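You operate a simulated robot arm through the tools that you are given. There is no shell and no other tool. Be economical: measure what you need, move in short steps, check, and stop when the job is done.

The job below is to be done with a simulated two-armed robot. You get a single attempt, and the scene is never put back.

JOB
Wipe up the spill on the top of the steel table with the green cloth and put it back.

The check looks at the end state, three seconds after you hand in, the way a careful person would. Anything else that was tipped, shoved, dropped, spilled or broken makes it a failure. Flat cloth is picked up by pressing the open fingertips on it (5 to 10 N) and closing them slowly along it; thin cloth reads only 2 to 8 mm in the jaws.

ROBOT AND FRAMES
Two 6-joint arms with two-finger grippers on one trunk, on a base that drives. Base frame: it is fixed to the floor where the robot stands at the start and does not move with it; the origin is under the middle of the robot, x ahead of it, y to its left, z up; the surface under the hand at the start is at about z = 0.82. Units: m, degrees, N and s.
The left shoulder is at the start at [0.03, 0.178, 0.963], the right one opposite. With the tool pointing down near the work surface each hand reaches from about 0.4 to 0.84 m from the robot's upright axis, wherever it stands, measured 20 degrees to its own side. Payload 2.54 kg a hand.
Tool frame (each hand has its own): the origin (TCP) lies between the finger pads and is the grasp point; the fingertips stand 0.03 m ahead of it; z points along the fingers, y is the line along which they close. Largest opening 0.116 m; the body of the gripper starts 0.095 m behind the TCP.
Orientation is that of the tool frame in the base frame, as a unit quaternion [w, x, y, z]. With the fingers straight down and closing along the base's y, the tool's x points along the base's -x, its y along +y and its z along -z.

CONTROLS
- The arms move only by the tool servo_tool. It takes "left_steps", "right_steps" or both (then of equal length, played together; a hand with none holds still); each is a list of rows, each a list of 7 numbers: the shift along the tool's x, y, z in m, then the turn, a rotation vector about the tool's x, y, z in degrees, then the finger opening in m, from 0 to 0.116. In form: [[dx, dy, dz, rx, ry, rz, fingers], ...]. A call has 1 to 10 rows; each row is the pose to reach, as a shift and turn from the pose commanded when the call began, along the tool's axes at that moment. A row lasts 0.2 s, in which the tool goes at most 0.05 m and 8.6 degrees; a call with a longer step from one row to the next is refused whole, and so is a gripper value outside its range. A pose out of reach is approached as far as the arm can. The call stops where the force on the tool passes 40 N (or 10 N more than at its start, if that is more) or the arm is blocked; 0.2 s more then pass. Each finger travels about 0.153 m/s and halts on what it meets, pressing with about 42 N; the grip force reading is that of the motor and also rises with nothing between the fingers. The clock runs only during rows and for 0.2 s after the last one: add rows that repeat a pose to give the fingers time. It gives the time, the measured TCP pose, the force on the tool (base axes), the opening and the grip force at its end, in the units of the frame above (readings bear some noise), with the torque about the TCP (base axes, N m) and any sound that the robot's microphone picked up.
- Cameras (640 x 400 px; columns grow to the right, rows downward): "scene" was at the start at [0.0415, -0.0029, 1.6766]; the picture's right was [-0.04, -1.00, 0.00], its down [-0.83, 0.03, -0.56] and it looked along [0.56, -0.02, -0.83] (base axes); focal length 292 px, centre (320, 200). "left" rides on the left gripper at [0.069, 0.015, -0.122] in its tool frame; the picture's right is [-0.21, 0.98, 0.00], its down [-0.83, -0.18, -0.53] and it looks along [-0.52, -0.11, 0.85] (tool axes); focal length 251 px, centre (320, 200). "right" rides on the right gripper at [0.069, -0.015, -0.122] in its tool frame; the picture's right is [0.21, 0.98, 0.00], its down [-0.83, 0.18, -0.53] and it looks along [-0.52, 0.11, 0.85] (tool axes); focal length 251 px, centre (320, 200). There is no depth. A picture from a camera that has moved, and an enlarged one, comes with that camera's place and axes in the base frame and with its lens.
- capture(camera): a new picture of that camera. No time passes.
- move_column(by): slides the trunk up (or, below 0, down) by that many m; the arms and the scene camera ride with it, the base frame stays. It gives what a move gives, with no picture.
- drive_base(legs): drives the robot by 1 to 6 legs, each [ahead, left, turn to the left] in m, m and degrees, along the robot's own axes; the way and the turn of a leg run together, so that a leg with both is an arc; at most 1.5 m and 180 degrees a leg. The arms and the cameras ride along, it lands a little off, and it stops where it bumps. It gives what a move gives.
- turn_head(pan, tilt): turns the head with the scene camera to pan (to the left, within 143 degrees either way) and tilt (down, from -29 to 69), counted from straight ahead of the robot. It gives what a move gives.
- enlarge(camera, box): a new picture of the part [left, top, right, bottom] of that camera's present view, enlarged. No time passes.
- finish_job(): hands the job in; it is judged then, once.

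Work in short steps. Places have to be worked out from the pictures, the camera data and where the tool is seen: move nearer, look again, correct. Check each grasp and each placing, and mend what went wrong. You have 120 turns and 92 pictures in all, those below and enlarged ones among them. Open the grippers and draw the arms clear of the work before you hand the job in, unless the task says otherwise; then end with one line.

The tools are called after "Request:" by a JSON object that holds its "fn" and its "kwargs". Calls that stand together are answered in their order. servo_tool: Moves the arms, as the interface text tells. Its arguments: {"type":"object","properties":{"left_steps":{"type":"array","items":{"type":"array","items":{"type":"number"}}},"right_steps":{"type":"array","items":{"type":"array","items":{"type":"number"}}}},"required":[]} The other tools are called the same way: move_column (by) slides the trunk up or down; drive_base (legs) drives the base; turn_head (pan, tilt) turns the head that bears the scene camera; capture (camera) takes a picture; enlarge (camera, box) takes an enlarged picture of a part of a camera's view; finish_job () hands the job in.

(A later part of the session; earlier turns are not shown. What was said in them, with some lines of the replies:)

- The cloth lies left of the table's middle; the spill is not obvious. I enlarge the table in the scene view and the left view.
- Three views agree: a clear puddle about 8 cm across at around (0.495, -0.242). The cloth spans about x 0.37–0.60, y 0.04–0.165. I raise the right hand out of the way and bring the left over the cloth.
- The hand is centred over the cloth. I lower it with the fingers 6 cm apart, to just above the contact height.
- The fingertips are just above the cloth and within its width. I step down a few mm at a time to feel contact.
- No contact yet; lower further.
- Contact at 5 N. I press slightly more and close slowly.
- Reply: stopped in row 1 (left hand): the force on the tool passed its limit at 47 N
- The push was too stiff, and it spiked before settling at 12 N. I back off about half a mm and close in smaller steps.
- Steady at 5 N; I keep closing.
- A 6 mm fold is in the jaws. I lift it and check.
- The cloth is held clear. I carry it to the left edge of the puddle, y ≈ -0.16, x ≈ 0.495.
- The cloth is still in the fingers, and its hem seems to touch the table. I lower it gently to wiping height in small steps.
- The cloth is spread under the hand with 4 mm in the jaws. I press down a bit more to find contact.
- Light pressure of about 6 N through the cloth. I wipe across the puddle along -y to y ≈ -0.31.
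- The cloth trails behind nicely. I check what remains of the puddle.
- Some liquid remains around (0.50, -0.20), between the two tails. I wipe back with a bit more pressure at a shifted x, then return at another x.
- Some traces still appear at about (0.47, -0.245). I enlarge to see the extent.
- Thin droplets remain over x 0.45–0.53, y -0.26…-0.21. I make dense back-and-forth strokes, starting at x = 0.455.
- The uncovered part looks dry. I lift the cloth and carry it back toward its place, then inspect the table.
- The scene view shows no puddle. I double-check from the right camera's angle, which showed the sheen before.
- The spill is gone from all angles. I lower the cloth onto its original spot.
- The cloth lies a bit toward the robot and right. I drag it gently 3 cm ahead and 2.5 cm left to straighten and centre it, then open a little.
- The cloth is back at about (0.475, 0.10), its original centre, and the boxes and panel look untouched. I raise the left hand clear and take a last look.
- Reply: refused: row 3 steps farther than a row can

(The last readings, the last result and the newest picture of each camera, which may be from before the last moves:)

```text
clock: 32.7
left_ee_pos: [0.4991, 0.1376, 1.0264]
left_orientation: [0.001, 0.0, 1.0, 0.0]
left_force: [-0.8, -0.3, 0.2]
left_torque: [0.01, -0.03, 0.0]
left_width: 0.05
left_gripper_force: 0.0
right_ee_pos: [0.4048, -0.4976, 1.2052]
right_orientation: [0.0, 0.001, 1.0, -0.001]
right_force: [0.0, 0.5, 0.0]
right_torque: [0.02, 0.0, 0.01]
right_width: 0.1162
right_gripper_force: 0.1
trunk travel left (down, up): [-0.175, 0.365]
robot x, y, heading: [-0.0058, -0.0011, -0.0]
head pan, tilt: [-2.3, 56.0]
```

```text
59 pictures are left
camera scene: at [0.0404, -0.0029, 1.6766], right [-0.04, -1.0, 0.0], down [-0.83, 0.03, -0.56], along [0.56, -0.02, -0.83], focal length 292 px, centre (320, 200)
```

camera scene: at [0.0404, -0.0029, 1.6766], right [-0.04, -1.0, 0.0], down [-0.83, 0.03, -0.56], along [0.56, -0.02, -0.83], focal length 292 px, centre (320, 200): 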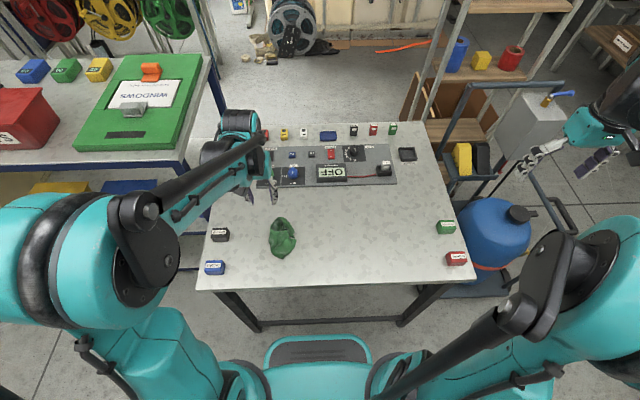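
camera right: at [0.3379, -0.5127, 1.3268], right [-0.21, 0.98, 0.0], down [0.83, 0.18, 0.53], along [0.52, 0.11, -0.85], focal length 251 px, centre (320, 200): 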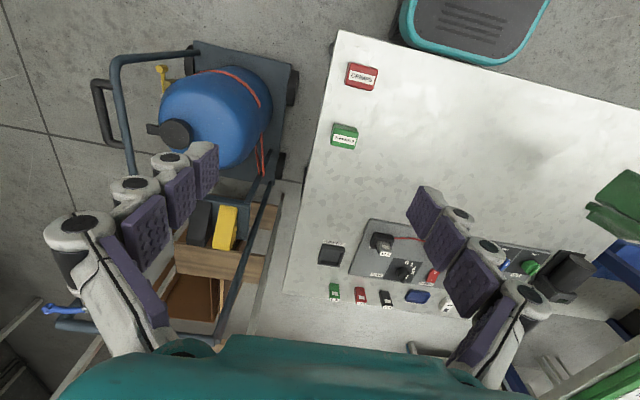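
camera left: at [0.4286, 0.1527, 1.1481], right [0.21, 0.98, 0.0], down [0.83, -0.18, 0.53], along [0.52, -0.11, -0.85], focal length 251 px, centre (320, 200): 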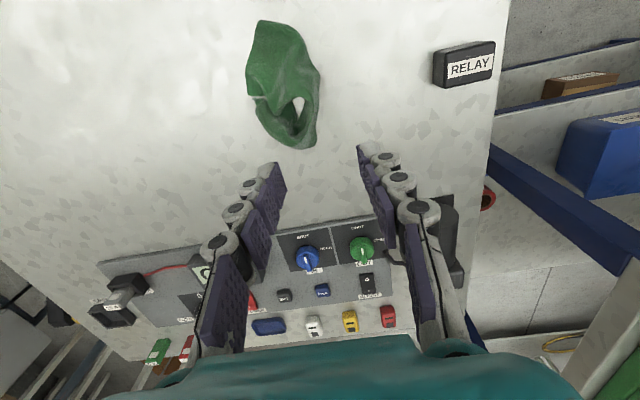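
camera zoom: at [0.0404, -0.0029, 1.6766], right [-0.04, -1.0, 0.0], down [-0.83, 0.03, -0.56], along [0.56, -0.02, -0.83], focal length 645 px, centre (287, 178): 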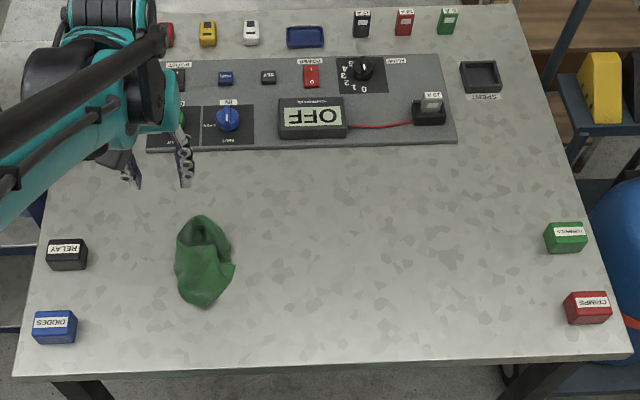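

One row was too long, so nothing moved; I raise the hand straight up in smaller steps.

Request:
{"fn": "servo_tool", "kwargs": {"left_steps": [[0, 0, -0.03, 0, 0, 0, 0.08], [0, 0, -0.06, 0, 0, 0, 0.116], [0, 0, -0.09, 0, 0, 0, 0.116], [0, 0, -0.1, 0, 0, 0, 0.116]]}}

Request:
{"fn": "enlarge", "kwargs": {"camera": "scene", "box": [190, 110, 480, 300]}}

```text
clock: 33.7
left_ee_pos: [0.4994, 0.1372, 1.1232]
left_orientation: [0.0, -0.001, 1.0, 0.0]
left_force: [0.1, 0.9, 0.9]
left_torque: [0.04, 0.0, -0.02]
left_width: 0.1162
left_gripper_force: 0.1
right_ee_pos: [0.4058, -0.4962, 1.2047]
right_orientation: [0.0, 0.0, 1.0, 0.0]
right_force: [-0.3, 0.4, -0.1]
right_torque: [0.01, 0.02, -0.01]
right_width: 0.116
right_gripper_force: 0.2
trunk travel left (down, up): [-0.175, 0.365]
robot x, y, heading: [0.001, 0.0025, -0.2]
head pan, tilt: [-2.3, 56.0]
```

```text
2.11 times, centred on (335, 205) of scene
camera zoom: at [0.0418, -0.0028, 1.6766], right [-0.04, -1.0, 0.0], down [-0.83, 0.03, -0.56], along [0.56, -0.02, -0.83], focal length 615 px, centre (288, 190)
```

zoom: 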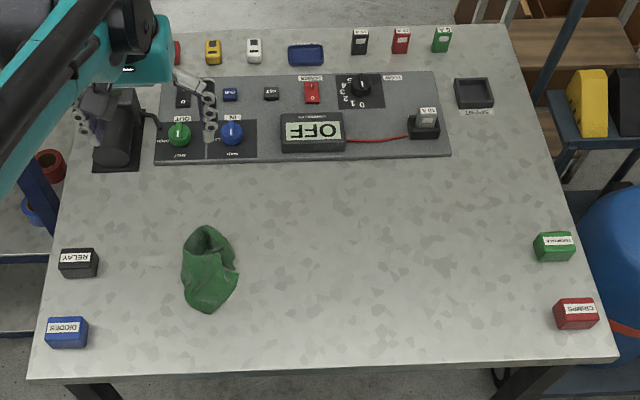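

The table is dry, the cloth is back in its place, both hands are open and clear, and nothing else has moved. I hand in.

Request:
{"fn": "finish_job", "kwargs": {}}

```text
The job is handed in.
```

I wiped up the spill and put the green cloth back in its original spot. It lies bunched up there (about 15 by 9 cm) rather than flat as it was. In the last pictures the table looked dry and nothing else had moved.
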